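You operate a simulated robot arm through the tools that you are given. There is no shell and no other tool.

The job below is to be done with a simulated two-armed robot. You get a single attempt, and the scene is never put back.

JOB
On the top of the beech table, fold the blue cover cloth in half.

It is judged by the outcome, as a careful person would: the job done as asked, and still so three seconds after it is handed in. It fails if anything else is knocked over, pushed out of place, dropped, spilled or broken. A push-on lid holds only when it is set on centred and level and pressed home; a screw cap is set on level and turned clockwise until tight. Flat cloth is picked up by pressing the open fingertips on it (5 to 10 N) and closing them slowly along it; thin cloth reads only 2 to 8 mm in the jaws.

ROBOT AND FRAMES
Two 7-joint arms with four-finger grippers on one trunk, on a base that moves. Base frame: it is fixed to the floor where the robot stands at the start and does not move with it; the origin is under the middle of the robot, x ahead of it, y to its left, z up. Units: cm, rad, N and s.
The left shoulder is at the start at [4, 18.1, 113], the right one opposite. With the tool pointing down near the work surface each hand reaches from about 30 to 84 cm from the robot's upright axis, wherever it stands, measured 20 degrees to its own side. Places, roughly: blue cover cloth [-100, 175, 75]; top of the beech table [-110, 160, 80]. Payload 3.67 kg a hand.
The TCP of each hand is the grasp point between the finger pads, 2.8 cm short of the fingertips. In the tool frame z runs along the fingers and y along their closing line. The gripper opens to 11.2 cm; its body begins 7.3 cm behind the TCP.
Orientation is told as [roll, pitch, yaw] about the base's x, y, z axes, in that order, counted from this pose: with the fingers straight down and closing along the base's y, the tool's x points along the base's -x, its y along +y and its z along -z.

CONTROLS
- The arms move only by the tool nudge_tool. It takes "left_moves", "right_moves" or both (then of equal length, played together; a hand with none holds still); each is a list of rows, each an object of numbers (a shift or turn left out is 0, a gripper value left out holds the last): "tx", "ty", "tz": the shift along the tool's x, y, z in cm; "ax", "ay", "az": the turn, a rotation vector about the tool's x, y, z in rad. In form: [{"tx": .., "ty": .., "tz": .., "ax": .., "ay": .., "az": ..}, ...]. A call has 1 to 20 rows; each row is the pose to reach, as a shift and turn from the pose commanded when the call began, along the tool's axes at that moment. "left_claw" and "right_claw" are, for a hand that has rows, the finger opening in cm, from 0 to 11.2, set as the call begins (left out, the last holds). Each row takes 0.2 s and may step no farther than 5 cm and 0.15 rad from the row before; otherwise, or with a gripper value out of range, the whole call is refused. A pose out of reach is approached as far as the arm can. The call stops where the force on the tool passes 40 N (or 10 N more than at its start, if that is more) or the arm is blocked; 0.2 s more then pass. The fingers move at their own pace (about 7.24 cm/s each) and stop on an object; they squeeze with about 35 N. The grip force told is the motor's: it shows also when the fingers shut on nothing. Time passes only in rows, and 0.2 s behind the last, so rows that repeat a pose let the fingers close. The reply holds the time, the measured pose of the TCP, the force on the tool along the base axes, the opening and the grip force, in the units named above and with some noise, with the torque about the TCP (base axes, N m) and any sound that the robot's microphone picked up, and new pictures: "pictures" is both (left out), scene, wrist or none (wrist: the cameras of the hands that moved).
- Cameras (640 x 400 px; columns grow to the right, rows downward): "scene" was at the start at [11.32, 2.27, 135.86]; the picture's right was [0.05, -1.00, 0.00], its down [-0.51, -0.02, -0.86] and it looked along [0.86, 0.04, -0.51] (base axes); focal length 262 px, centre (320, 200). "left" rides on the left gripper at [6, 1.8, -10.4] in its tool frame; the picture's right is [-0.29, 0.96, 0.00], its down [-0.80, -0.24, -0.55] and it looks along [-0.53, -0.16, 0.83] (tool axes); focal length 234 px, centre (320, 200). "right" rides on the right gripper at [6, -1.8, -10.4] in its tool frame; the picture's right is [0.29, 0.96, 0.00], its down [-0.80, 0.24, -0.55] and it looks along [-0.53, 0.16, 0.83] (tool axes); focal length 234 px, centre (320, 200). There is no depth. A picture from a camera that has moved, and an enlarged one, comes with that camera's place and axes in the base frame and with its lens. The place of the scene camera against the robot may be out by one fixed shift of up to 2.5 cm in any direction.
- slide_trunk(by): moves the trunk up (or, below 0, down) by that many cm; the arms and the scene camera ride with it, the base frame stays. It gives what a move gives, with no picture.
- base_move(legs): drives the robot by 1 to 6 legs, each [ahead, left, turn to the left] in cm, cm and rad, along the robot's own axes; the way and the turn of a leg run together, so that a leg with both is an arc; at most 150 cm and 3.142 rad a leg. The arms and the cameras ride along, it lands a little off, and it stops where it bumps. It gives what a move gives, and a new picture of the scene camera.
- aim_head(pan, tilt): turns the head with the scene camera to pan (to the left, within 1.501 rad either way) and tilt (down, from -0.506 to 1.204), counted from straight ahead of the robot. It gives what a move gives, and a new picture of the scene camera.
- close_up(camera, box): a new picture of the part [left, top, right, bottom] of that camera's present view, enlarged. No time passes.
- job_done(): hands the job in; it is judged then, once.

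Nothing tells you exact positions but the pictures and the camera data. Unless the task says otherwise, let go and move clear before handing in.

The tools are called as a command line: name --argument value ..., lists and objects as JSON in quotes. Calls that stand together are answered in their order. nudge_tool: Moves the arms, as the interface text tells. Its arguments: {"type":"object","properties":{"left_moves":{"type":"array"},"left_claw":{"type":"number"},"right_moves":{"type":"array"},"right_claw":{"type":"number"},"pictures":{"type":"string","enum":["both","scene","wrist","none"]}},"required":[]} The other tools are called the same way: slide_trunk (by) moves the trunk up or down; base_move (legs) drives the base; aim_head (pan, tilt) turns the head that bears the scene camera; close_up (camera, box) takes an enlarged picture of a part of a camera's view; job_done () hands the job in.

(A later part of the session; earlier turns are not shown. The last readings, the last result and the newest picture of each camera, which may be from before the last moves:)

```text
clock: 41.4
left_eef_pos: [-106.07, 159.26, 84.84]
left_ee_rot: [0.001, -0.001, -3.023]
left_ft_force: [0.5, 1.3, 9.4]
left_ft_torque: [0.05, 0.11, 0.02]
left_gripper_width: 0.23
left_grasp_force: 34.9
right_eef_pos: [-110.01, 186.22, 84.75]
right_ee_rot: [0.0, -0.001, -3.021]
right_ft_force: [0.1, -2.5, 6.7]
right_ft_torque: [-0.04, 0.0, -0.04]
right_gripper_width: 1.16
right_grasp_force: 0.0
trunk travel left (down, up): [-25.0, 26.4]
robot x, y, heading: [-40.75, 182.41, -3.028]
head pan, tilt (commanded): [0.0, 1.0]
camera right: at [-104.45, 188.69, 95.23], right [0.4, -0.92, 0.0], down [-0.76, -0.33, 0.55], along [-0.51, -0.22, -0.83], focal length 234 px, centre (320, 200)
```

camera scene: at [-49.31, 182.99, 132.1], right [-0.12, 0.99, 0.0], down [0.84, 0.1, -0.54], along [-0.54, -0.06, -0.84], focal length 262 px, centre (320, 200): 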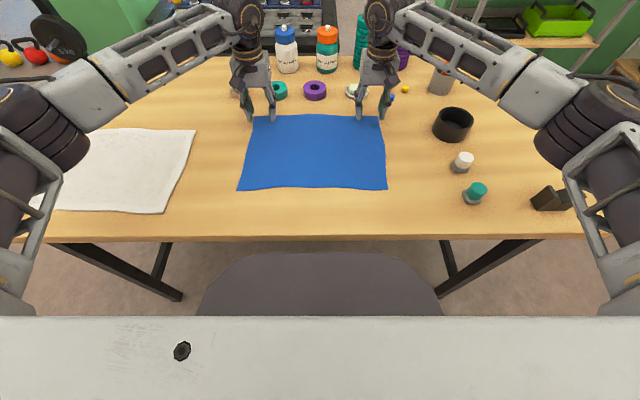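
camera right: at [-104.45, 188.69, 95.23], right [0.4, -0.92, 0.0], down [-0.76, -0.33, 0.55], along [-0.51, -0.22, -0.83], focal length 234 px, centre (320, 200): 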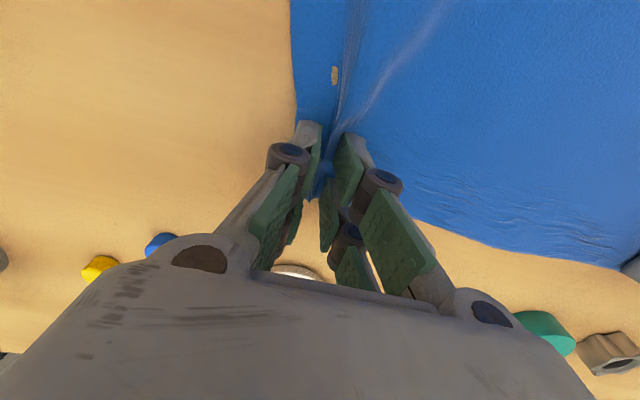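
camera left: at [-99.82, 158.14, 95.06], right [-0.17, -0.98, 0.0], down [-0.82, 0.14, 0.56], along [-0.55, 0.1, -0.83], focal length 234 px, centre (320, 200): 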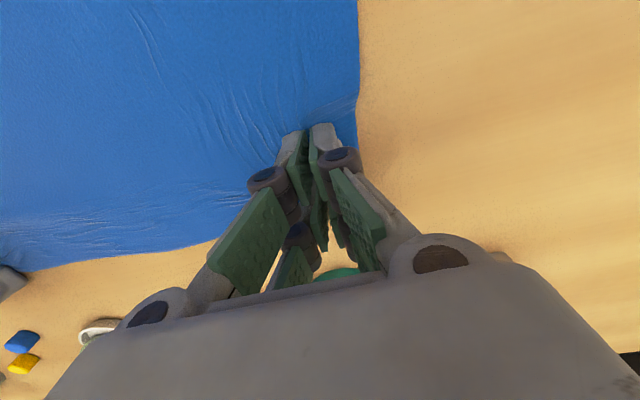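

A clear vertical ridge runs into the right fingers now. I'll finish the closing and read the width.

nudge_tool --right_moves '[{"tz": 0.03}, {"tz": 0.03}]' --right_claw 0.6 --pictures "none"

nudge_tool --right_moves '[{"tz": 0.0}, {"tz": 0.0}, {"tz": 0.0}]' --right_claw 0 --pictures "wrist"

close_up --camera "left" --box '[240, 80, 400, 230]'

close_up --camera "right" --box '[240, 80, 400, 230]'

```text
clock: 42.0
left_eef_pos: [-106.0, 159.19, 84.9]
left_ee_rot: [0.001, -0.002, -3.023]
left_ft_force: [1.1, 1.6, 11.2]
left_ft_torque: [0.03, 0.08, -0.02]
left_gripper_width: 0.25
left_grasp_force: 34.8
right_eef_pos: [-110.0, 186.35, 84.77]
right_ee_rot: [0.0, -0.001, -3.022]
right_ft_force: [-0.1, -2.6, 3.7]
right_ft_torque: [-0.05, -0.02, -0.02]
right_gripper_width: 0.66
right_grasp_force: 0.9
trunk travel left (down, up): [-25.0, 26.4]
robot x, y, heading: [-40.78, 182.06, -3.025]
head pan, tilt (commanded): [0.0, 1.0]
```

```text
clock: 42.8
left_eef_pos: [-105.93, 159.09, 84.81]
left_ee_rot: [0.001, -0.001, -3.022]
left_ft_force: [2.2, 3.6, 11.8]
left_ft_torque: [0.08, 0.11, -0.04]
left_gripper_width: 0.24
left_grasp_force: 34.6
right_eef_pos: [-110.14, 186.12, 84.8]
right_ee_rot: [-0.001, -0.002, -3.024]
right_ft_force: [-0.7, -8.2, 1.8]
right_ft_torque: [0.01, 0.11, -0.06]
right_gripper_width: 0.19
right_grasp_force: 35.2
trunk travel left (down, up): [-25.0, 26.4]
robot x, y, heading: [-40.45, 182.27, -3.026]
head pan, tilt (commanded): [0.0, 1.0]
camera right: at [-104.45, 188.63, 95.2], right [0.4, -0.92, 0.0], down [-0.76, -0.33, 0.55], along [-0.51, -0.22, -0.83], focal length 234 px, centre (320, 200)
```

right: 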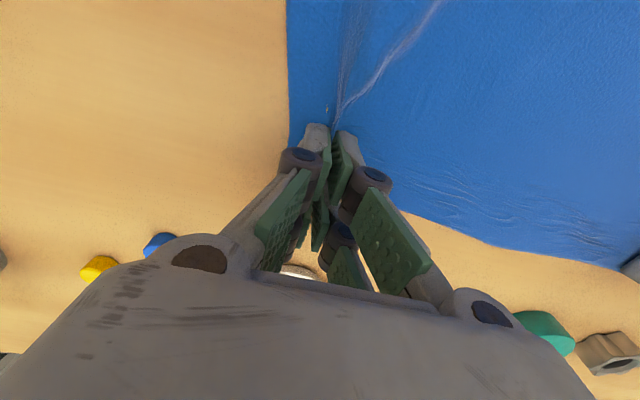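

```text
2.67 times, centred on (320, 155) of left
camera zoom: at [-99.78, 158.1, 95.05], right [-0.17, -0.98, 0.0], down [-0.82, 0.14, 0.56], along [-0.55, 0.1, -0.83], focal length 624 px, centre (320, 320)
```

zoom: 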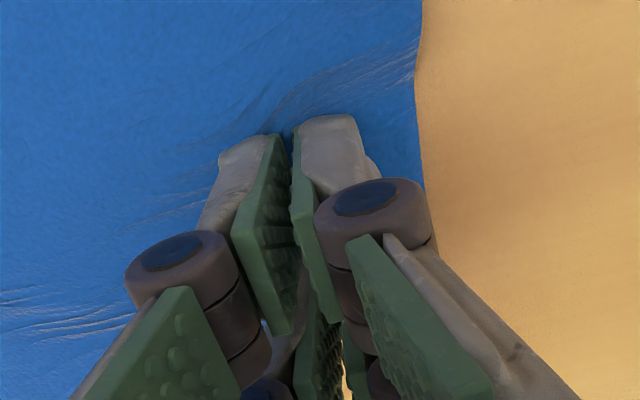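

```text
2.67 times, centred on (320, 155) of right
camera zoom: at [-104.45, 188.63, 95.2], right [0.4, -0.92, 0.0], down [-0.76, -0.33, 0.55], along [-0.51, -0.22, -0.83], focal length 624 px, centre (320, 320)
```

zoom: 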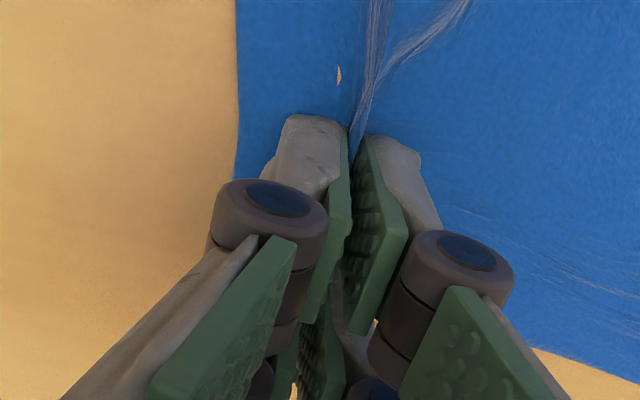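

Both now read cloth: left 2.4 mm, right 1.9 mm. I'll test the grips by lifting both hands a few centimetres slowly.

nudge_tool --left_moves '[{"tz": -0.5}, {"tz": -1.0}, {"tz": -1.5}, {"tz": -2.0}, {"tz": -2.5}, {"tz": -3.0}, {"tz": -3.0}]' --right_moves '[{"tz": -0.5}, {"tz": -1.0}, {"tz": -1.5}, {"tz": -2.0}, {"tz": -2.5}, {"tz": -3.0}, {"tz": -3.0}]' --pictures "both"

```text
clock: 44.4
left_eef_pos: [-106.15, 159.26, 87.72]
left_ee_rot: [0.002, -0.001, -3.024]
left_ft_force: [0.4, 6.7, -0.1]
left_ft_torque: [0.18, 0.02, -0.08]
left_gripper_width: 0.24
left_grasp_force: 35.0
right_eef_pos: [-110.25, 186.24, 87.86]
right_ee_rot: [0.0, 0.001, -3.025]
right_ft_force: [0.1, -6.1, 0.1]
right_ft_torque: [-0.15, 0.02, -0.07]
right_gripper_width: 0.23
right_grasp_force: 33.3
trunk travel left (down, up): [-25.0, 26.4]
robot x, y, heading: [-40.55, 182.2, -3.024]
head pan, tilt (commanded): [0.0, 1.0]
camera scene: at [-49.37, 182.97, 132.09], right [-0.12, 0.99, 0.0], down [0.84, 0.1, -0.54], along [-0.54, -0.06, -0.84], focal length 262 px, centre (320, 200)
camera right: at [-104.55, 188.69, 98.17], right [0.4, -0.92, 0.0], down [-0.76, -0.33, 0.55], along [-0.51, -0.22, -0.83], focal length 234 px, centre (320, 200)
camera left: at [-99.87, 158.07, 98.0], right [-0.17, -0.98, 0.0], down [-0.82, 0.14, 0.55], along [-0.55, 0.1, -0.83], focal length 234 px, centre (320, 200)
```

scene: 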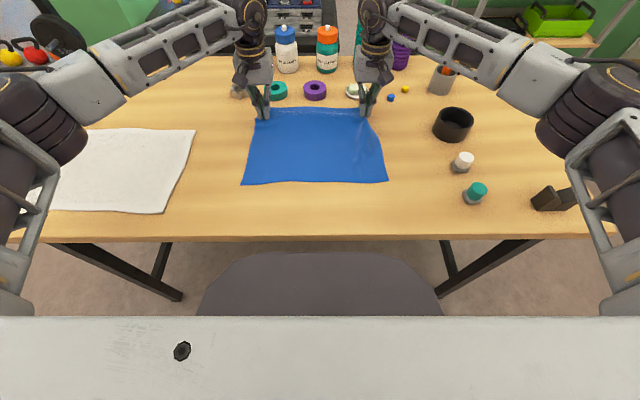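
right: 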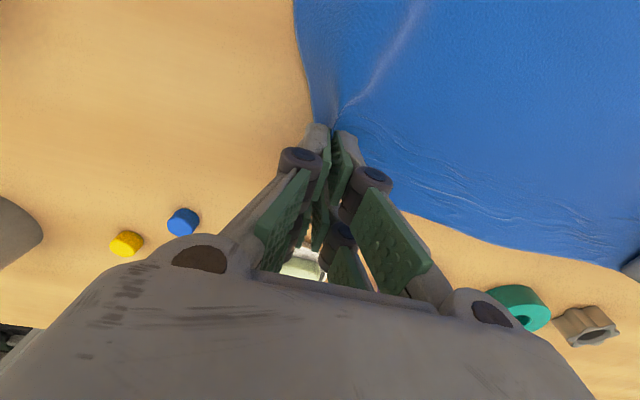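
left: 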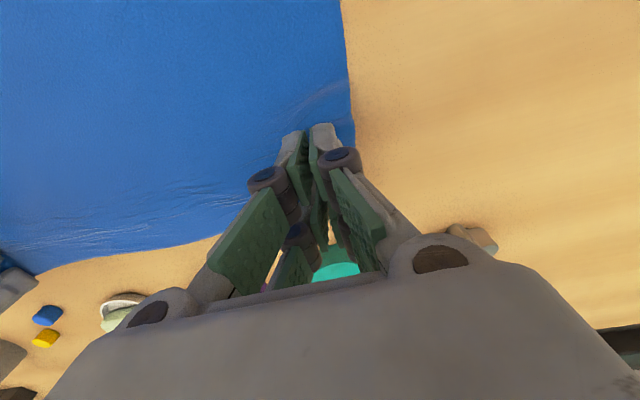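

Both grips hold: the far edge lifts cleanly with the cloth taut between the hands (about 6 N tension). I'll bring the hands together a little to ease that, then swing the edge up in an arc toward me while tilting the fingers forward, stopping at the top to look.

nudge_tool --left_moves '[{"tx": 0.6, "ty": -0.15, "tz": -1.1, "ay": -0.03}, {"tx": 1.2, "ty": -0.3, "tz": -2.2, "ay": -0.07}, {"tx": 1.85, "ty": -0.3, "tz": -3.2, "ay": -0.1}, {"tx": 3.0, "ty": -0.3, "tz": -4.1, "ay": -0.15}, {"tx": 4.2, "ty": -0.3, "tz": -4.9, "ay": -0.2}, {"tx": 5.35, "ty": -0.3, "tz": -5.6, "ay": -0.25}, {"tx": 6.7, "ty": -0.3, "tz": -6.1, "ay": -0.3}, {"tx": 8.1, "ty": -0.3, "tz": -6.4, "ay": -0.35}, {"tx": 9.45, "ty": -0.3, "tz": -6.6, "ay": -0.4}, {"tx": 9.45, "ty": -0.3, "tz": -6.6, "ay": -0.4}]' --right_moves '[{"tx": 0.6, "ty": 0.15, "tz": -1.1, "ay": -0.03}, {"tx": 1.2, "ty": 0.3, "tz": -2.2, "ay": -0.07}, {"tx": 1.85, "ty": 0.3, "tz": -3.2, "ay": -0.1}, {"tx": 3.0, "ty": 0.3, "tz": -4.1, "ay": -0.15}, {"tx": 4.2, "ty": 0.3, "tz": -4.9, "ay": -0.2}, {"tx": 5.35, "ty": 0.3, "tz": -5.6, "ay": -0.25}, {"tx": 6.7, "ty": 0.3, "tz": -6.1, "ay": -0.3}, {"tx": 8.1, "ty": 0.3, "tz": -6.4, "ay": -0.35}, {"tx": 9.45, "ty": 0.3, "tz": -6.6, "ay": -0.4}, {"tx": 9.45, "ty": 0.3, "tz": -6.6, "ay": -0.4}]' --pictures "both"

```text
clock: 46.5
left_eef_pos: [-96.9, 160.59, 94.22]
left_ee_rot: [0.001, -0.4, -3.023]
left_ft_force: [-0.2, 1.5, 0.0]
left_ft_torque: [0.03, 0.03, -0.04]
left_gripper_width: 0.22
left_grasp_force: 35.3
right_eef_pos: [-100.78, 187.08, 94.27]
right_ee_rot: [0.001, -0.4, -3.025]
right_ft_force: [-0.3, -1.1, 0.5]
right_ft_torque: [-0.07, -0.03, 0.03]
right_gripper_width: 0.21
right_grasp_force: 33.5
trunk travel left (down, up): [-25.0, 26.4]
robot x, y, heading: [-40.77, 182.14, -3.023]
head pan, tilt (commanded): [0.0, 1.0]
camera scene: at [-49.44, 182.97, 132.08], right [-0.12, 0.99, 0.0], down [0.84, 0.1, -0.54], along [-0.54, -0.06, -0.84], focal length 262 px, centre (320, 200)
camera right: at [-91.64, 189.93, 101.59], right [0.38, -0.92, -0.11], down [-0.49, -0.3, 0.82], along [-0.79, -0.25, -0.56], focal length 234 px, centre (320, 200)
camera left: at [-87.05, 159.97, 101.33], right [-0.15, -0.98, 0.11], down [-0.54, 0.18, 0.82], along [-0.83, 0.06, -0.56], focal length 234 px, centre (320, 200)
```

scene: 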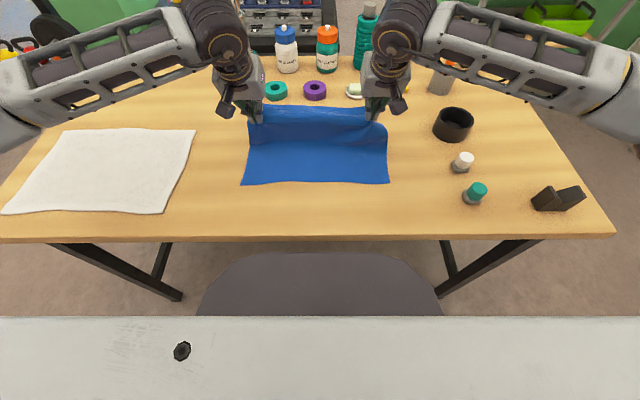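
right: 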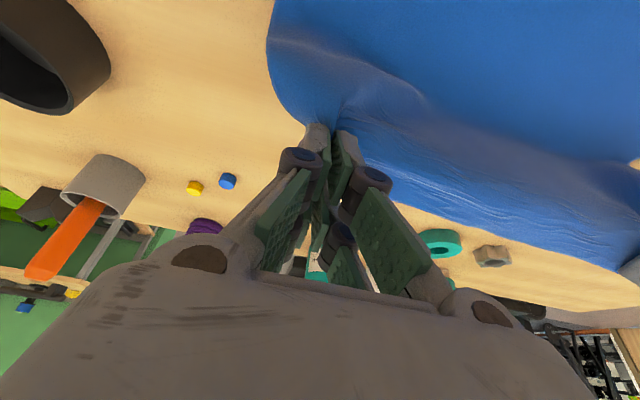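
left: 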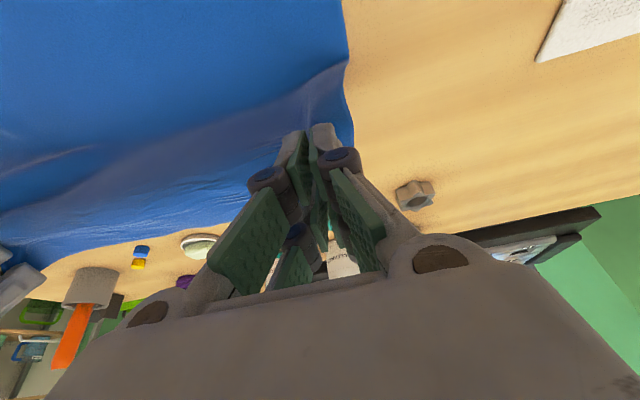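

The far edge is now standing up over the middle of the cloth, both grips holding, and the near edge still lies at about 46.4 cm ahead. I'll continue the arc down toward the near edge, stopping about 5 cm above it.

nudge_tool --left_moves '[{"tx": 1.3, "tz": -0.41, "ay": -0.05}, {"tx": 2.6, "tz": -0.82, "ay": -0.1}, {"tx": 3.93, "tz": -1.23, "ay": -0.15}, {"tx": 5.4, "tz": -1.1, "ay": -0.2}, {"tx": 6.85, "tz": -0.9, "ay": -0.25}, {"tx": 8.29, "tz": -0.68, "ay": -0.3}, {"tx": 9.25, "tz": -0.2, "ay": -0.33}, {"tx": 10.2, "tz": 0.3, "ay": -0.37}, {"tx": 11.15, "tz": 0.83, "ay": -0.4}, {"tx": 11.15, "tz": 0.83, "ay": -0.4}]' --right_moves '[{"tx": 1.3, "tz": -0.41, "ay": -0.05}, {"tx": 2.6, "tz": -0.82, "ay": -0.1}, {"tx": 3.93, "tz": -1.23, "ay": -0.15}, {"tx": 5.4, "tz": -1.1, "ay": -0.2}, {"tx": 6.85, "tz": -0.9, "ay": -0.25}, {"tx": 8.29, "tz": -0.68, "ay": -0.3}, {"tx": 9.25, "tz": -0.2, "ay": -0.33}, {"tx": 10.2, "tz": 0.3, "ay": -0.37}, {"tx": 11.15, "tz": 0.83, "ay": -0.4}, {"tx": 11.15, "tz": 0.83, "ay": -0.4}]' --pictures "both"

close_up --camera "scene" --box '[200, 80, 440, 230]'

```text
clock: 48.8
left_eef_pos: [-86.92, 161.81, 89.21]
left_ee_rot: [0.001, -0.8, -3.025]
left_ft_force: [-0.5, 1.5, -0.3]
left_ft_torque: [0.01, 0.0, -0.05]
left_gripper_width: 0.24
left_grasp_force: 35.2
right_eef_pos: [-90.95, 188.18, 89.21]
right_ee_rot: [0.0, -0.801, -3.021]
right_ft_force: [0.8, -1.3, 0.8]
right_ft_torque: [-0.01, 0.02, -0.03]
right_gripper_width: 0.27
right_grasp_force: 37.3
trunk travel left (down, up): [-25.0, 26.4]
robot x, y, heading: [-40.63, 182.41, -3.024]
head pan, tilt (commanded): [0.0, 1.0]
camera scene: at [-49.36, 182.97, 132.09], right [-0.12, 0.99, 0.0], down [0.84, 0.1, -0.54], along [-0.54, -0.06, -0.84], focal length 262 px, centre (320, 200)
camera right: at [-79.73, 191.38, 92.18], right [0.31, -0.93, -0.21], down [-0.13, -0.26, 0.96], along [-0.94, -0.27, -0.2], focal length 234 px, centre (320, 200)
camera left: at [-75.01, 161.41, 92.03], right [-0.09, -0.97, 0.21], down [-0.18, 0.22, 0.96], along [-0.98, 0.04, -0.2], focal length 234 px, centre (320, 200)
```

scene: 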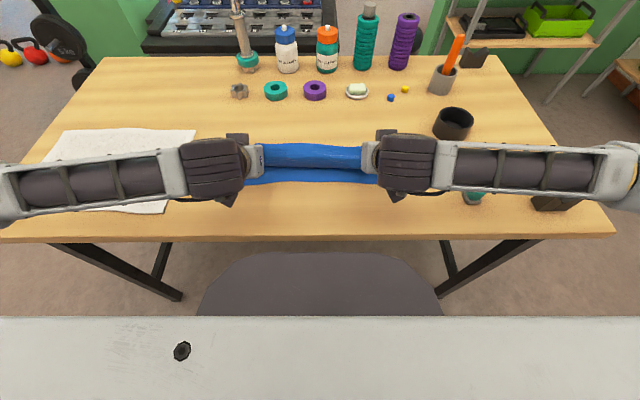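
right: 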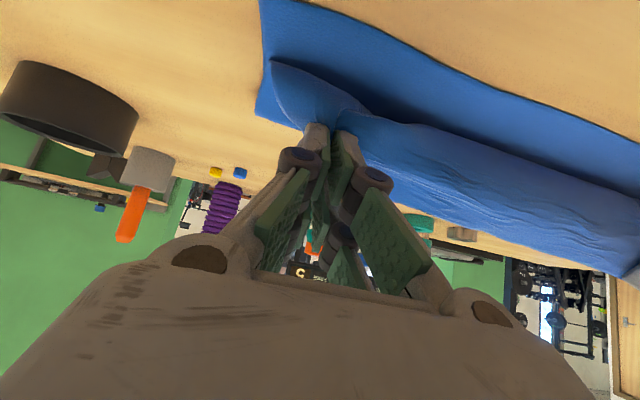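
left: 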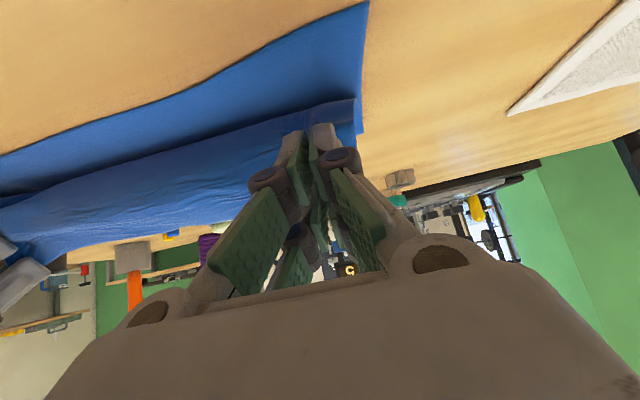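

```text
2.67 times, centred on (320, 155) of scene
camera zoom: at [-49.36, 182.97, 132.09], right [-0.12, 0.99, 0.0], down [0.84, 0.1, -0.54], along [-0.54, -0.06, -0.84], focal length 699 px, centre (320, 320)
```

zoom: 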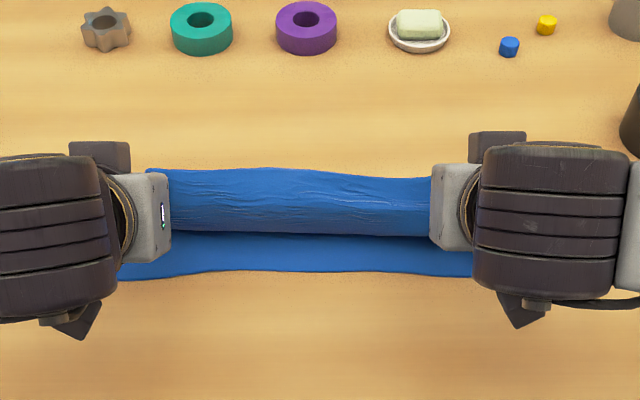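

The fold is forming nicely: the top layer's leading edge hangs about 1.3 cm short of the near edge, and its sides line up closely with the bottom layer. I'll move a little further toward me, then lower it, drifting back slightly so the edge flap lies outward.

nudge_tool --left_moves '[{"tx": 0.7, "ty": 0.1, "tz": -0.72}, {"tx": 1.39, "ty": 0.2, "tz": -1.43}, {"tx": 1.97, "ty": 0.2, "tz": -0.88}, {"tx": 2.33, "ty": 0.2, "tz": -0.25}, {"tx": 2.62, "ty": 0.2, "tz": 0.32}, {"tx": 2.84, "ty": 0.2, "tz": 0.81}, {"tx": 2.84, "ty": 0.2, "tz": 0.81}]' --right_moves '[{"tx": 0.7, "ty": -0.1, "tz": -0.72}, {"tx": 1.39, "ty": -0.2, "tz": -1.43}, {"tx": 1.97, "ty": -0.2, "tz": -0.88}, {"tx": 2.33, "ty": -0.2, "tz": -0.25}, {"tx": 2.62, "ty": -0.2, "tz": 0.32}, {"tx": 2.84, "ty": -0.2, "tz": 0.81}, {"tx": 2.84, "ty": -0.2, "tz": 0.81}]' --pictures "both"

close_up --camera "scene" --box '[200, 80, 440, 230]'

```text
clock: 50.4
left_eef_pos: [-85.42, 161.93, 86.63]
left_ee_rot: [0.0, -0.802, -3.025]
left_ft_force: [-0.8, 3.1, -0.2]
left_ft_torque: [0.05, 0.01, -0.06]
left_gripper_width: 0.23
left_grasp_force: 34.9
right_eef_pos: [-89.45, 188.47, 86.67]
right_ee_rot: [-0.001, -0.8, -3.023]
right_ft_force: [1.1, -2.2, 0.6]
right_ft_torque: [-0.01, -0.05, -0.03]
right_gripper_width: 0.28
right_grasp_force: 35.8
trunk travel left (down, up): [-25.0, 26.4]
robot x, y, heading: [-40.8, 182.38, -3.024]
head pan, tilt (commanded): [0.0, 1.0]
camera scene: at [-49.34, 182.98, 132.09], right [-0.12, 0.99, 0.0], down [0.84, 0.1, -0.54], along [-0.54, -0.06, -0.84], focal length 262 px, centre (320, 200)
camera right: at [-78.29, 191.6, 89.61], right [0.31, -0.93, -0.21], down [-0.13, -0.26, 0.96], along [-0.94, -0.27, -0.2], focal length 234 px, centre (320, 200)
camera left: at [-73.63, 161.39, 89.45], right [-0.09, -0.97, 0.21], down [-0.18, 0.22, 0.96], along [-0.98, 0.04, -0.2], focal length 234 px, centre (320, 200)
```

scene: 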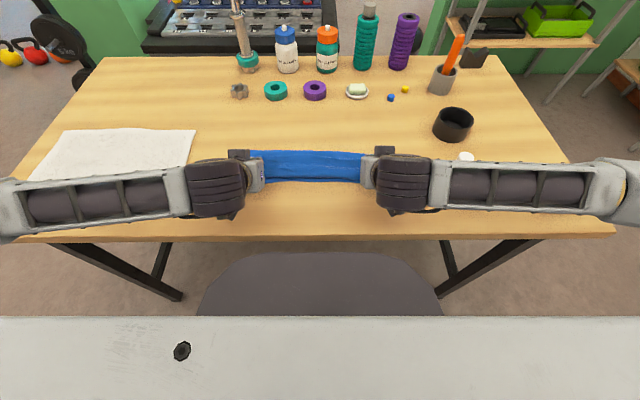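
right: 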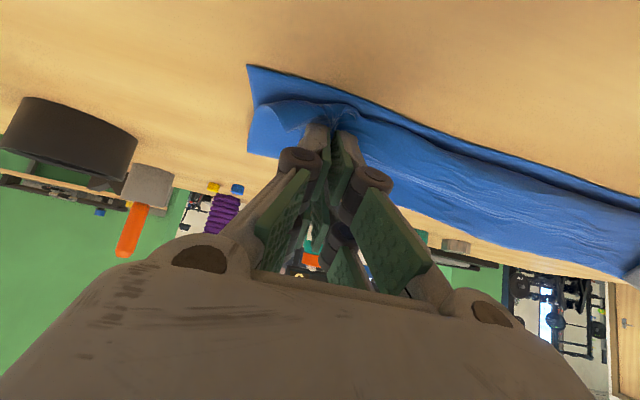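
left: 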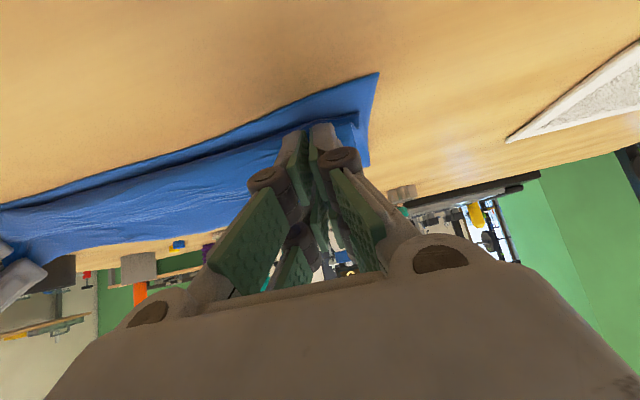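

```text
2.67 times, centred on (320, 155) of scene
camera zoom: at [-49.34, 182.98, 132.09], right [-0.12, 0.99, 0.0], down [0.84, 0.1, -0.54], along [-0.54, -0.06, -0.84], focal length 699 px, centre (320, 320)
```

zoom: 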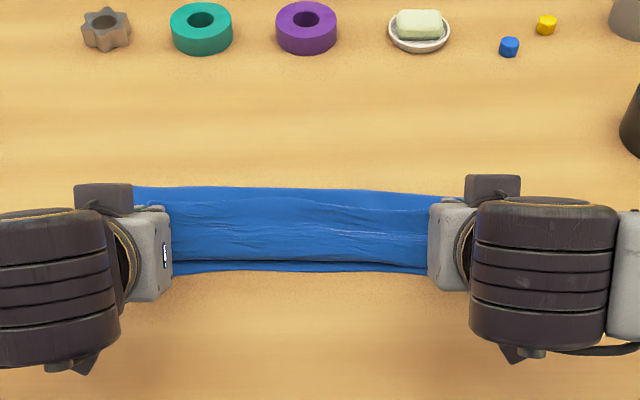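

The top layer is down, with its edge only about half a centimetre short of the bottom edge and both sides close. I'll lower the last bit with a slight pull toward me, then open the fingers gently.

nudge_tool --left_moves '[{"tx": 0.35, "ty": 0.1, "tz": 0.0}, {"tx": 0.72, "ty": 0.15, "tz": 0.05}, {"tx": 0.72, "ty": 0.15, "tz": 0.05}]' --right_moves '[{"tx": 0.35, "ty": -0.1, "tz": 0.0}, {"tx": 0.72, "ty": -0.15, "tz": 0.05}, {"tx": 0.72, "ty": -0.15, "tz": 0.05}]' --pictures "wrist"

```text
clock: 51.1
left_eef_pos: [-84.95, 161.78, 86.09]
left_ee_rot: [-0.001, -0.801, -3.023]
left_ft_force: [-0.4, 6.8, 0.1]
left_ft_torque: [0.08, 0.02, -0.17]
left_gripper_width: 0.25
left_grasp_force: 35.0
right_eef_pos: [-89.01, 188.75, 86.15]
right_ee_rot: [0.0, -0.798, -3.022]
right_ft_force: [0.0, -5.0, 1.1]
right_ft_torque: [-0.15, -0.01, 0.09]
right_gripper_width: 0.3
right_grasp_force: 37.4
trunk travel left (down, up): [-25.0, 26.4]
robot x, y, heading: [-40.71, 182.21, -3.02]
head pan, tilt (commanded): [0.0, 1.0]
camera right: at [-77.84, 191.8, 89.12], right [0.31, -0.93, -0.21], down [-0.13, -0.26, 0.96], along [-0.94, -0.27, -0.2], focal length 234 px, centre (320, 200)
camera left: at [-73.14, 161.26, 88.92], right [-0.09, -0.97, 0.21], down [-0.18, 0.22, 0.96], along [-0.98, 0.04, -0.2], focal length 234 px, centre (320, 200)
```

right: 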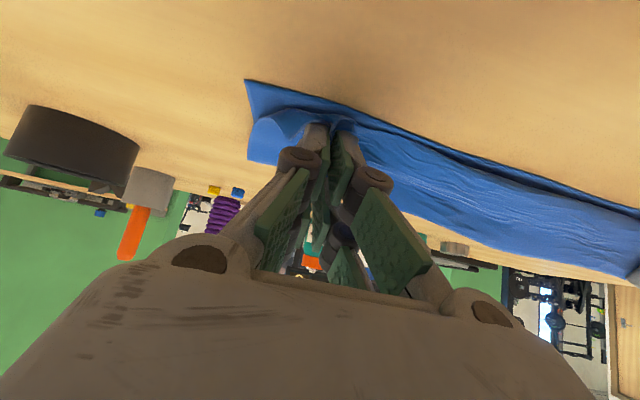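
left: 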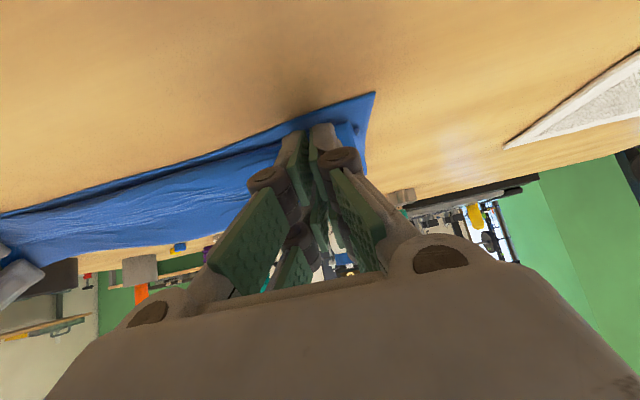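

Everything is down near the surface. Now I'll ease the sideways tension and open the fingers slowly.

nudge_tool --left_moves '[{"ty": -0.1}, {"ty": -0.1}]' --right_moves '[{"ty": 0.1}, {"ty": 0.1}]' --left_claw 0.8 --right_claw 0.8 --pictures "none"

nudge_tool --left_moves '[{"ty": 0.0}, {"ty": 0.0}, {"ty": 0.0}]' --right_moves '[{"ty": 0.0}, {"ty": 0.0}, {"ty": 0.0}]' --left_claw 2.2 --right_claw 2.2 --pictures "wrist"

close_up --camera "right" --box '[220, 50, 420, 200]'

close_up --camera "left" --box '[220, 50, 420, 200]'

```text
clock: 51.8
left_eef_pos: [-84.93, 161.72, 86.1]
left_ee_rot: [-0.001, -0.8, -3.023]
left_ft_force: [-0.3, 0.7, 0.5]
left_ft_torque: [-0.01, -0.01, 0.01]
left_gripper_width: 0.8
left_grasp_force: 0.1
right_eef_pos: [-89.04, 188.67, 86.21]
right_ee_rot: [0.0, -0.799, -3.022]
right_ft_force: [-1.3, 0.2, 0.2]
right_ft_torque: [-0.01, 0.0, 0.03]
right_gripper_width: 0.81
right_grasp_force: 0.1
trunk travel left (down, up): [-25.0, 26.4]
robot x, y, heading: [-40.71, 182.45, -3.024]
head pan, tilt (commanded): [0.0, 1.0]
```

```text
clock: 52.5
left_eef_pos: [-84.88, 161.89, 86.1]
left_ee_rot: [0.001, -0.801, -3.023]
left_ft_force: [-0.3, 0.6, -0.5]
left_ft_torque: [0.02, -0.01, -0.03]
left_gripper_width: 2.22
left_grasp_force: 0.0
right_eef_pos: [-89.05, 188.53, 86.09]
right_ee_rot: [0.0, -0.798, -3.022]
right_ft_force: [0.6, 0.0, 0.4]
right_ft_torque: [-0.01, -0.01, -0.03]
right_gripper_width: 2.18
right_grasp_force: 0.1
trunk travel left (down, up): [-25.0, 26.4]
robot x, y, heading: [-40.53, 182.21, -3.025]
head pan, tilt (commanded): [0.0, 1.0]
camera right: at [-77.81, 191.73, 89.09], right [0.31, -0.93, -0.21], down [-0.13, -0.26, 0.96], along [-0.94, -0.27, -0.2], focal length 234 px, centre (320, 200)
camera left: at [-73.15, 161.38, 88.88], right [-0.09, -0.97, 0.21], down [-0.18, 0.22, 0.96], along [-0.98, 0.04, -0.2], focal length 234 px, centre (320, 200)
```

right: 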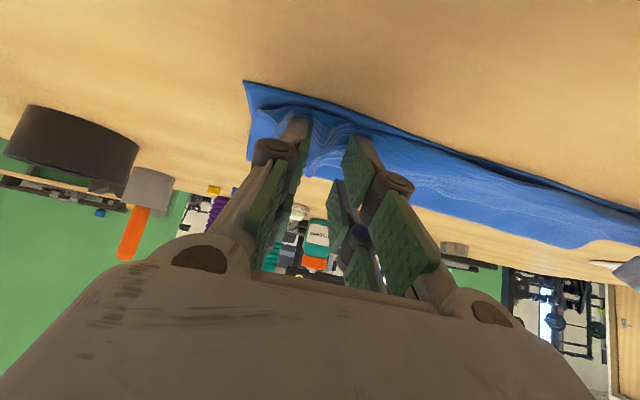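
left: 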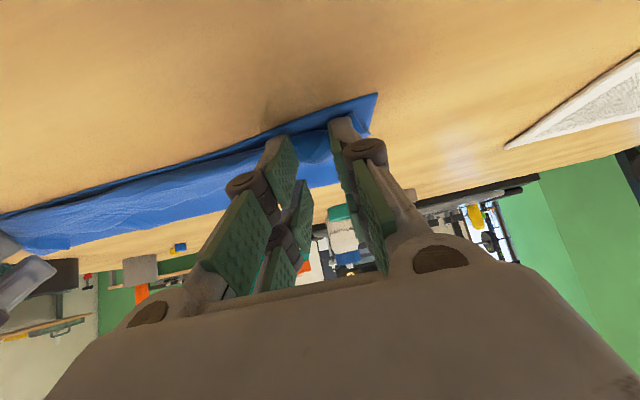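

```text
2.67 times, centred on (320, 125) of right
camera zoom: at [-77.81, 191.73, 89.09], right [0.31, -0.93, -0.21], down [-0.13, -0.26, 0.96], along [-0.94, -0.27, -0.2], focal length 624 px, centre (320, 400)
```

zoom: 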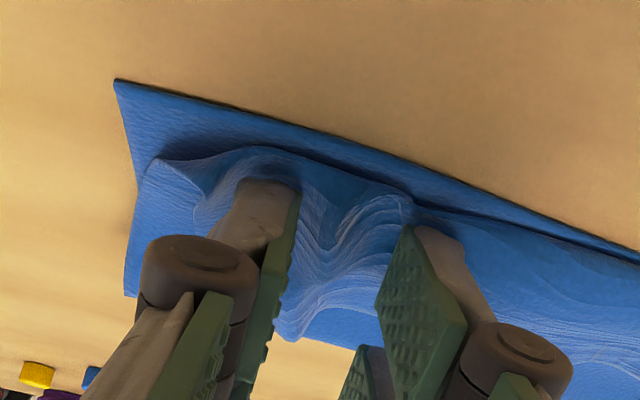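

```text
2.67 times, centred on (320, 125) of left
camera zoom: at [-73.15, 161.38, 88.88], right [-0.09, -0.97, 0.21], down [-0.18, 0.22, 0.96], along [-0.98, 0.04, -0.2], focal length 624 px, centre (320, 400)
```

zoom: 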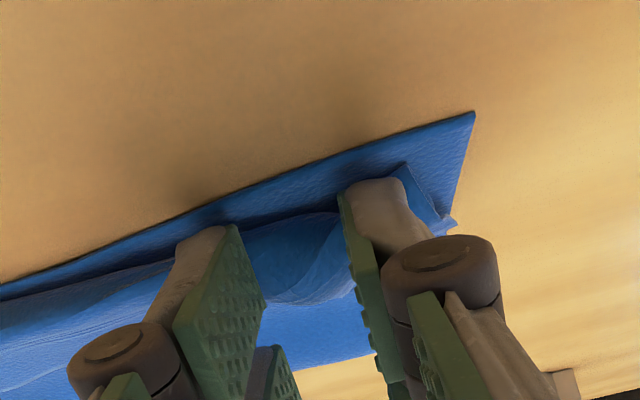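

The fingers are open and the cloth is released, with some puckering at the corners. I'll open a bit more, withdraw backward and up along the fingers, then look from above.

nudge_tool --left_moves '[{"tz": 0}, {"tz": 0}, {"tz": -1.0}, {"tz": -2.5}, {"tz": -4.5}, {"tx": -2, "tz": -7}, {"tx": -5, "tz": -10}]' --right_moves '[{"tz": 0}, {"tz": 0}, {"tz": -1.0}, {"tz": -2.5}, {"tz": -4.5}, {"tx": -2, "tz": -7}, {"tx": -5, "tz": -10}]' --left_claw 3.5 --right_claw 3.5 --pictures "both"

```text
clock: 54.1
left_eef_pos: [-85.66, 163.83, 96.62]
left_ee_rot: [0.001, -0.799, -3.025]
left_ft_force: [0.4, 0.3, 0.1]
left_ft_torque: [-0.01, -0.02, 0.01]
left_gripper_width: 3.49
left_grasp_force: 0.0
left hand out of reach, approached as far as the arm can: row 4, 5, 6, 7
right_eef_pos: [-87.37, 187.66, 96.72]
right_ee_rot: [-0.004, -0.798, -3.023]
right_ft_force: [0.5, 0.0, 0.4]
right_ft_torque: [-0.02, 0.01, 0.03]
right_gripper_width: 3.47
right_grasp_force: 0.1
right hand out of reach, approached as far as the arm can: row 5, 6, 7
trunk travel left (down, up): [-25.0, 26.4]
robot x, y, heading: [-40.73, 182.35, -3.02]
head pan, tilt (commanded): [0.0, 1.0]
camera scene: at [-49.29, 183.0, 132.1], right [-0.12, 0.99, 0.0], down [0.84, 0.1, -0.54], along [-0.54, -0.06, -0.84], focal length 262 px, centre (320, 200)
camera right: at [-76.13, 190.72, 99.71], right [0.31, -0.93, -0.21], down [-0.13, -0.26, 0.96], along [-0.94, -0.27, -0.2], focal length 234 px, centre (320, 200)
camera left: at [-73.83, 163.33, 99.44], right [-0.09, -0.97, 0.21], down [-0.19, 0.22, 0.96], along [-0.98, 0.04, -0.2], focal length 234 px, centre (320, 200)
```

scene: 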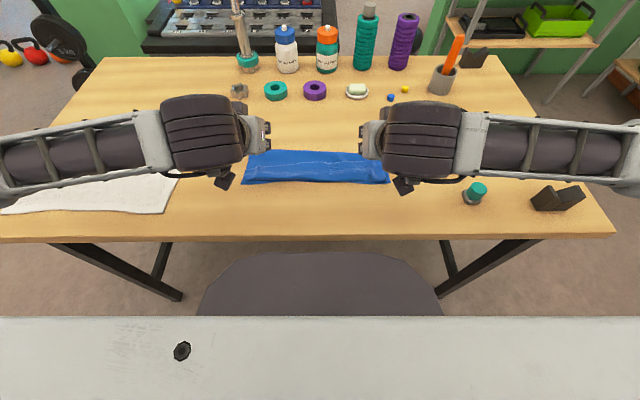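
right: 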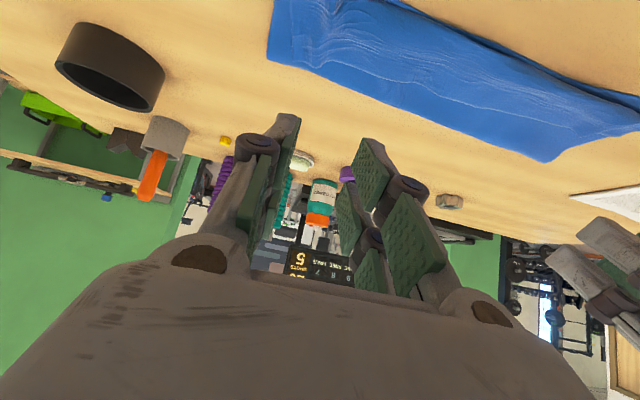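
left: 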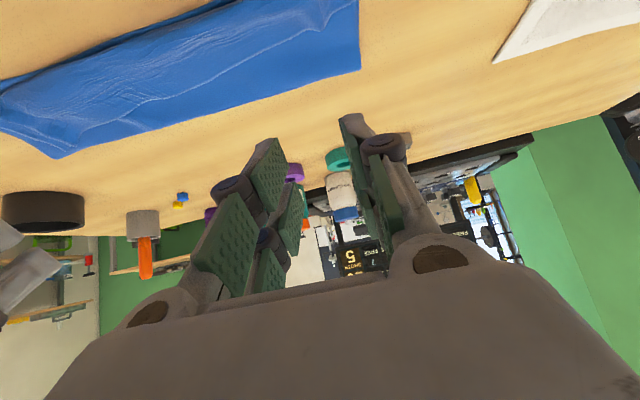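

The fold is laid down. I'll bring the hands back upright and out to the sides to clear the view of the corners.

nudge_tool --left_moves '[{"ty": 1.5, "ay": 0.13, "tx": -0.5, "tz": -0.5}, {"ty": 3, "ay": 0.26, "tx": -1, "tz": -1}, {"ty": 5, "ay": 0.4, "tx": -1.5, "tz": -1.5}, {"ty": 7, "ay": 0.53, "tx": -2, "tz": -2}, {"ty": 9, "ay": 0.66, "tx": -2.5, "tz": -2.5}, {"ty": 11, "ay": 0.8, "tx": -3, "tz": -3}, {"ty": 11, "ay": 0.8, "tx": -3, "tz": -3}]' --right_moves '[{"ty": -1.5, "ay": 0.13, "tx": -0.5, "tz": -0.5}, {"ty": -3, "ay": 0.26, "tx": -1, "tz": -1}, {"ty": -5, "ay": 0.4, "tx": -1.5, "tz": -1.5}, {"ty": -7, "ay": 0.53, "tx": -2, "tz": -2}, {"ty": -9, "ay": 0.66, "tx": -2.5, "tz": -2.5}, {"ty": -11, "ay": 0.8, "tx": -3, "tz": -3}, {"ty": -11, "ay": 0.8, "tx": -3, "tz": -3}]' --pictures "both"

close_up --camera "scene" --box '[220, 115, 420, 240]'

```text
clock: 55.8
left_eef_pos: [-84.27, 152.85, 101.06]
left_ee_rot: [0.001, 0.001, -3.022]
left_ft_force: [0.4, 0.4, 0.0]
left_ft_torque: [0.01, -0.02, 0.01]
left_gripper_width: 3.51
left_grasp_force: 0.0
right_eef_pos: [-88.56, 198.34, 100.74]
right_ee_rot: [0.0, 0.001, -3.023]
right_ft_force: [0.3, 0.2, 0.0]
right_ft_torque: [0.02, 0.01, 0.01]
right_gripper_width: 3.47
right_grasp_force: 0.1
trunk travel left (down, up): [-25.0, 26.4]
robot x, y, heading: [-40.6, 182.3, -3.02]
head pan, tilt (commanded): [0.0, 1.0]
camera scene: at [-49.29, 182.99, 132.09], right [-0.12, 0.99, 0.0], down [0.84, 0.1, -0.54], along [-0.54, -0.06, -0.84], focal length 262 px, centre (320, 200)
camera right: at [-82.92, 200.87, 111.29], right [0.4, -0.92, 0.0], down [-0.76, -0.33, 0.55], along [-0.51, -0.22, -0.83], focal length 234 px, centre (320, 200)
camera left: at [-78.06, 151.72, 111.21], right [-0.17, -0.98, 0.0], down [-0.82, 0.14, 0.55], along [-0.55, 0.1, -0.83], focal length 234 px, centre (320, 200)
```

scene: 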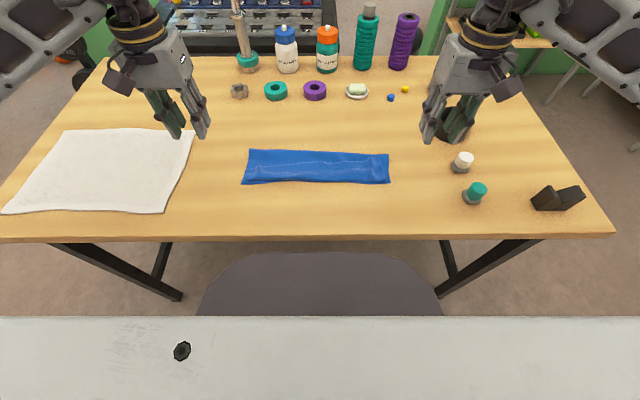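
right: 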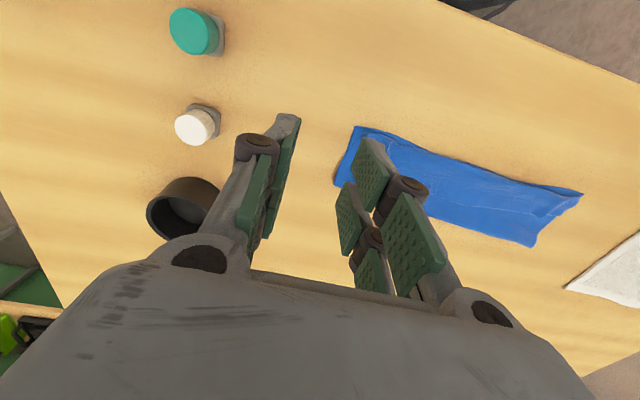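
left: 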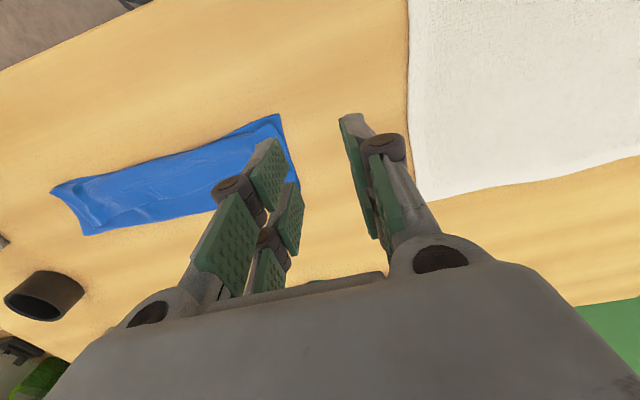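

```text
3.20 times, centred on (320, 178) of scene
camera zoom: at [-49.29, 182.99, 132.09], right [-0.12, 0.99, 0.0], down [0.84, 0.1, -0.54], along [-0.54, -0.06, -0.84], focal length 839 px, centre (320, 272)
```

zoom: 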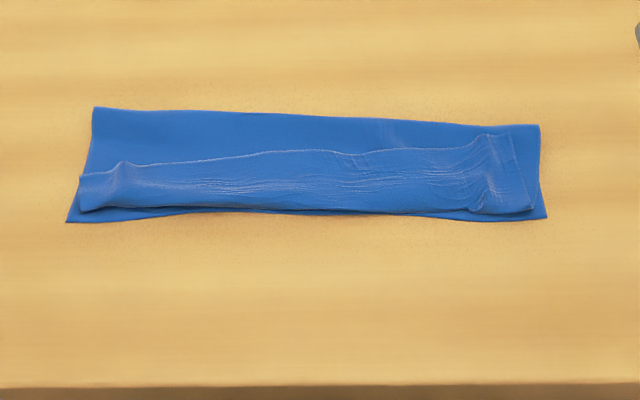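

Looking closely, the edge strip that was in the fingers (about 4–8 cm wide) has stayed folded back on top, so this isn't a clean half fold yet. Let me look at it more closely before undoing and redoing it better.

close_up --camera "left" --box '[40, 90, 320, 260]'

close_up --camera "right" --box '[320, 100, 600, 270]'

close_up --camera "scene" --box '[235, 135, 400, 200]'

```text
2.29 times, centred on (180, 175) of left
camera zoom: at [-78.06, 151.72, 111.21], right [-0.17, -0.98, 0.0], down [-0.82, 0.14, 0.55], along [-0.55, 0.1, -0.83], focal length 535 px, centre (640, 257)
```

zoom: 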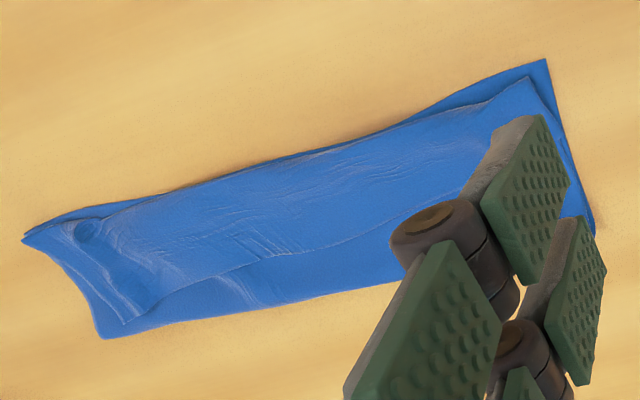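

```text
2.29 times, centred on (460, 185) of right
camera zoom: at [-82.92, 200.87, 111.29], right [0.4, -0.92, 0.0], down [-0.76, -0.33, 0.55], along [-0.51, -0.22, -0.83], focal length 535 px, centre (0, 234)
```

zoom: 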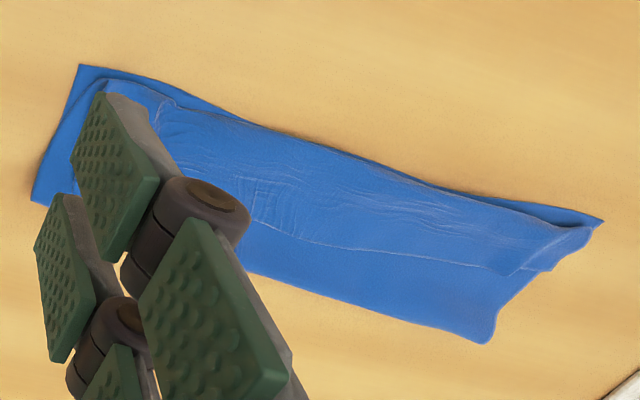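

```text
3.88 times, centred on (318, 168) of scene
camera zoom: at [-49.29, 182.99, 132.09], right [-0.12, 0.99, 0.0], down [0.84, 0.1, -0.54], along [-0.54, -0.06, -0.84], focal length 1017 px, centre (330, 326)
```

zoom: 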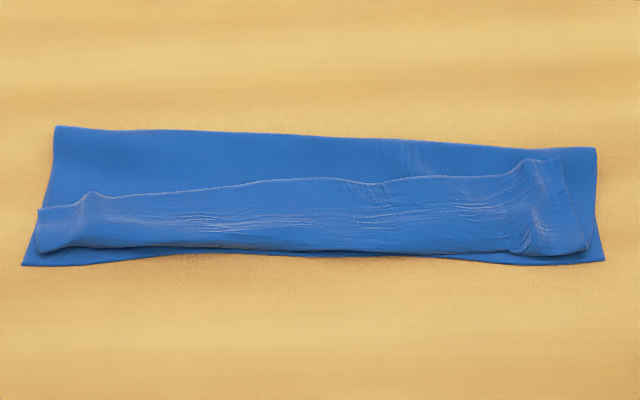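

Confirmed: the bottom and middle layers are about 10 cm deep and the last 4–7 cm is turned back on top. I'll pick up that top strip again at the two puckers, carry it forward to lay the cloth flat, and then redo the fold gripping right at the edge. First I hover over the puckers.

nudge_tool --left_moves '[{"tx": -1.0, "ty": -3.0}, {"tx": -2.0, "ty": -6.0, "tz": 1.5}, {"tx": -3.0, "ty": -9.0, "tz": 4.5}, {"tx": -3.0, "ty": -9.0, "tz": 8.5}, {"tx": -3.0, "ty": -9.0, "tz": 12.5}, {"tx": -3.0, "ty": -9.0, "tz": 12.5}]' --right_moves '[{"tx": -1.7, "ty": 2.8}, {"tx": -3.4, "ty": 5.6, "tz": 1.5}, {"tx": -5.1, "ty": 8.4, "tz": 4.5}, {"tx": -5.1, "ty": 8.4, "tz": 8.2}, {"tx": -5.1, "ty": 8.4, "tz": 12.2}, {"tx": -5.1, "ty": 8.4, "tz": 12.2}]' --left_claw 4 --right_claw 4 --pictures "both"

```text
clock: 57.1
left_eef_pos: [-88.38, 161.44, 88.35]
left_ee_rot: [0.0, -0.002, -3.024]
left_ft_force: [0.1, 0.8, -0.6]
left_ft_torque: [-0.01, 0.03, 0.01]
left_gripper_width: 3.99
left_grasp_force: 0.1
right_eef_pos: [-92.45, 189.53, 88.44]
right_ee_rot: [0.001, 0.001, -3.023]
right_ft_force: [-0.3, -0.1, 0.4]
right_ft_torque: [0.01, 0.05, 0.0]
right_gripper_width: 3.99
right_grasp_force: 0.0
trunk travel left (down, up): [-25.0, 26.4]
robot x, y, heading: [-40.96, 182.09, -3.024]
head pan, tilt (commanded): [0.0, 1.0]
camera scene: at [-49.31, 182.99, 132.1], right [-0.12, 0.99, 0.0], down [0.84, 0.1, -0.54], along [-0.54, -0.06, -0.84], focal length 262 px, centre (320, 200)
camera right: at [-86.87, 191.99, 98.9], right [0.4, -0.92, 0.0], down [-0.76, -0.33, 0.55], along [-0.51, -0.22, -0.83], focal length 234 px, centre (320, 200)
camera left: at [-82.19, 160.27, 98.59], right [-0.17, -0.98, 0.0], down [-0.82, 0.14, 0.55], along [-0.55, 0.1, -0.83], focal length 234 px, centre (320, 200)
```

scene: 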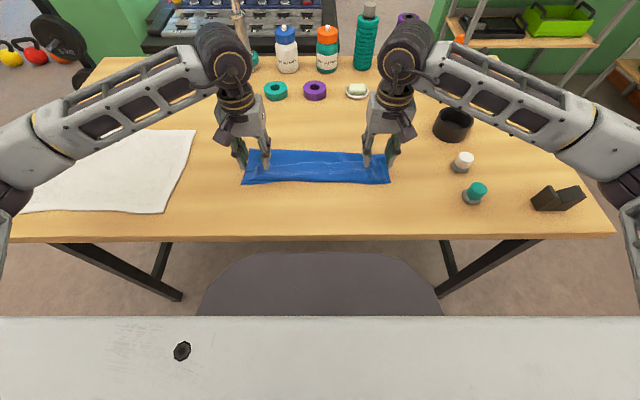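
right: 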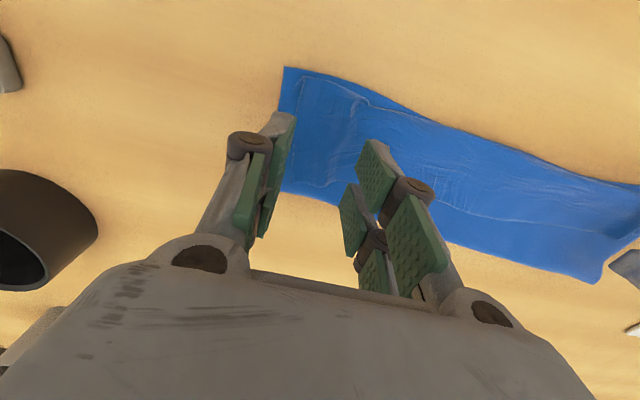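
left: 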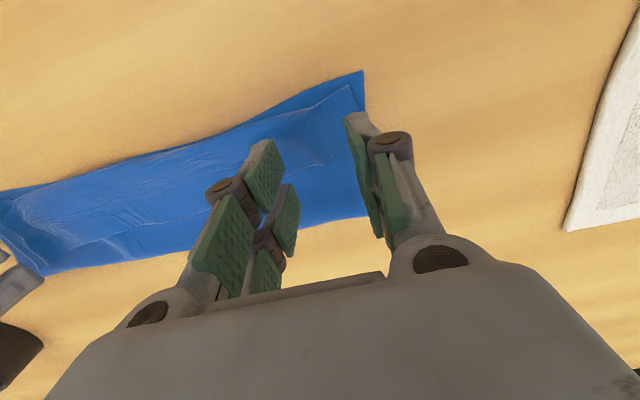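

Both hands hover over the turned-back strip. I'll take close-ups to check exactly where the strip sits under the fingertips.

close_up --camera "left" --box '[200, 60, 400, 240]'

close_up --camera "right" --box '[240, 50, 440, 230]'

```text
2.22 times, centred on (300, 150) of left
camera zoom: at [-82.19, 160.27, 98.59], right [-0.17, -0.98, 0.0], down [-0.82, 0.14, 0.55], along [-0.55, 0.1, -0.83], focal length 520 px, centre (364, 311)
```

zoom: 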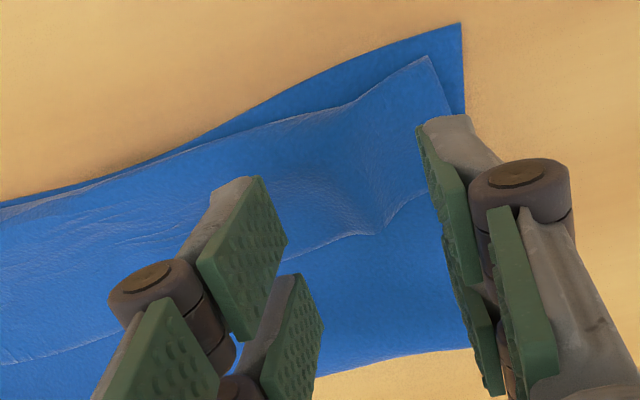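

```text
2.22 times, centred on (340, 140) of right
camera zoom: at [-86.87, 191.99, 98.9], right [0.4, -0.92, 0.0], down [-0.76, -0.33, 0.55], along [-0.51, -0.22, -0.83], focal length 520 px, centre (276, 333)
```

zoom: 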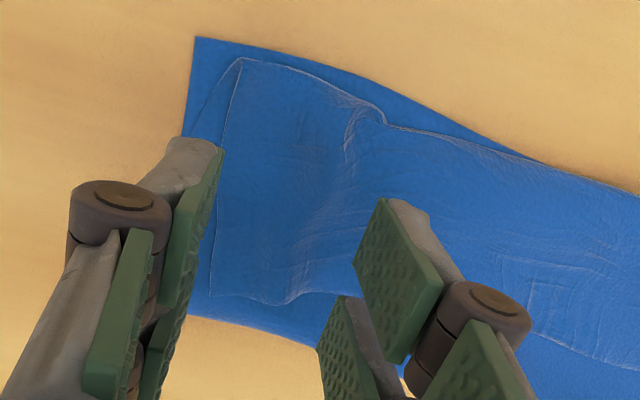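

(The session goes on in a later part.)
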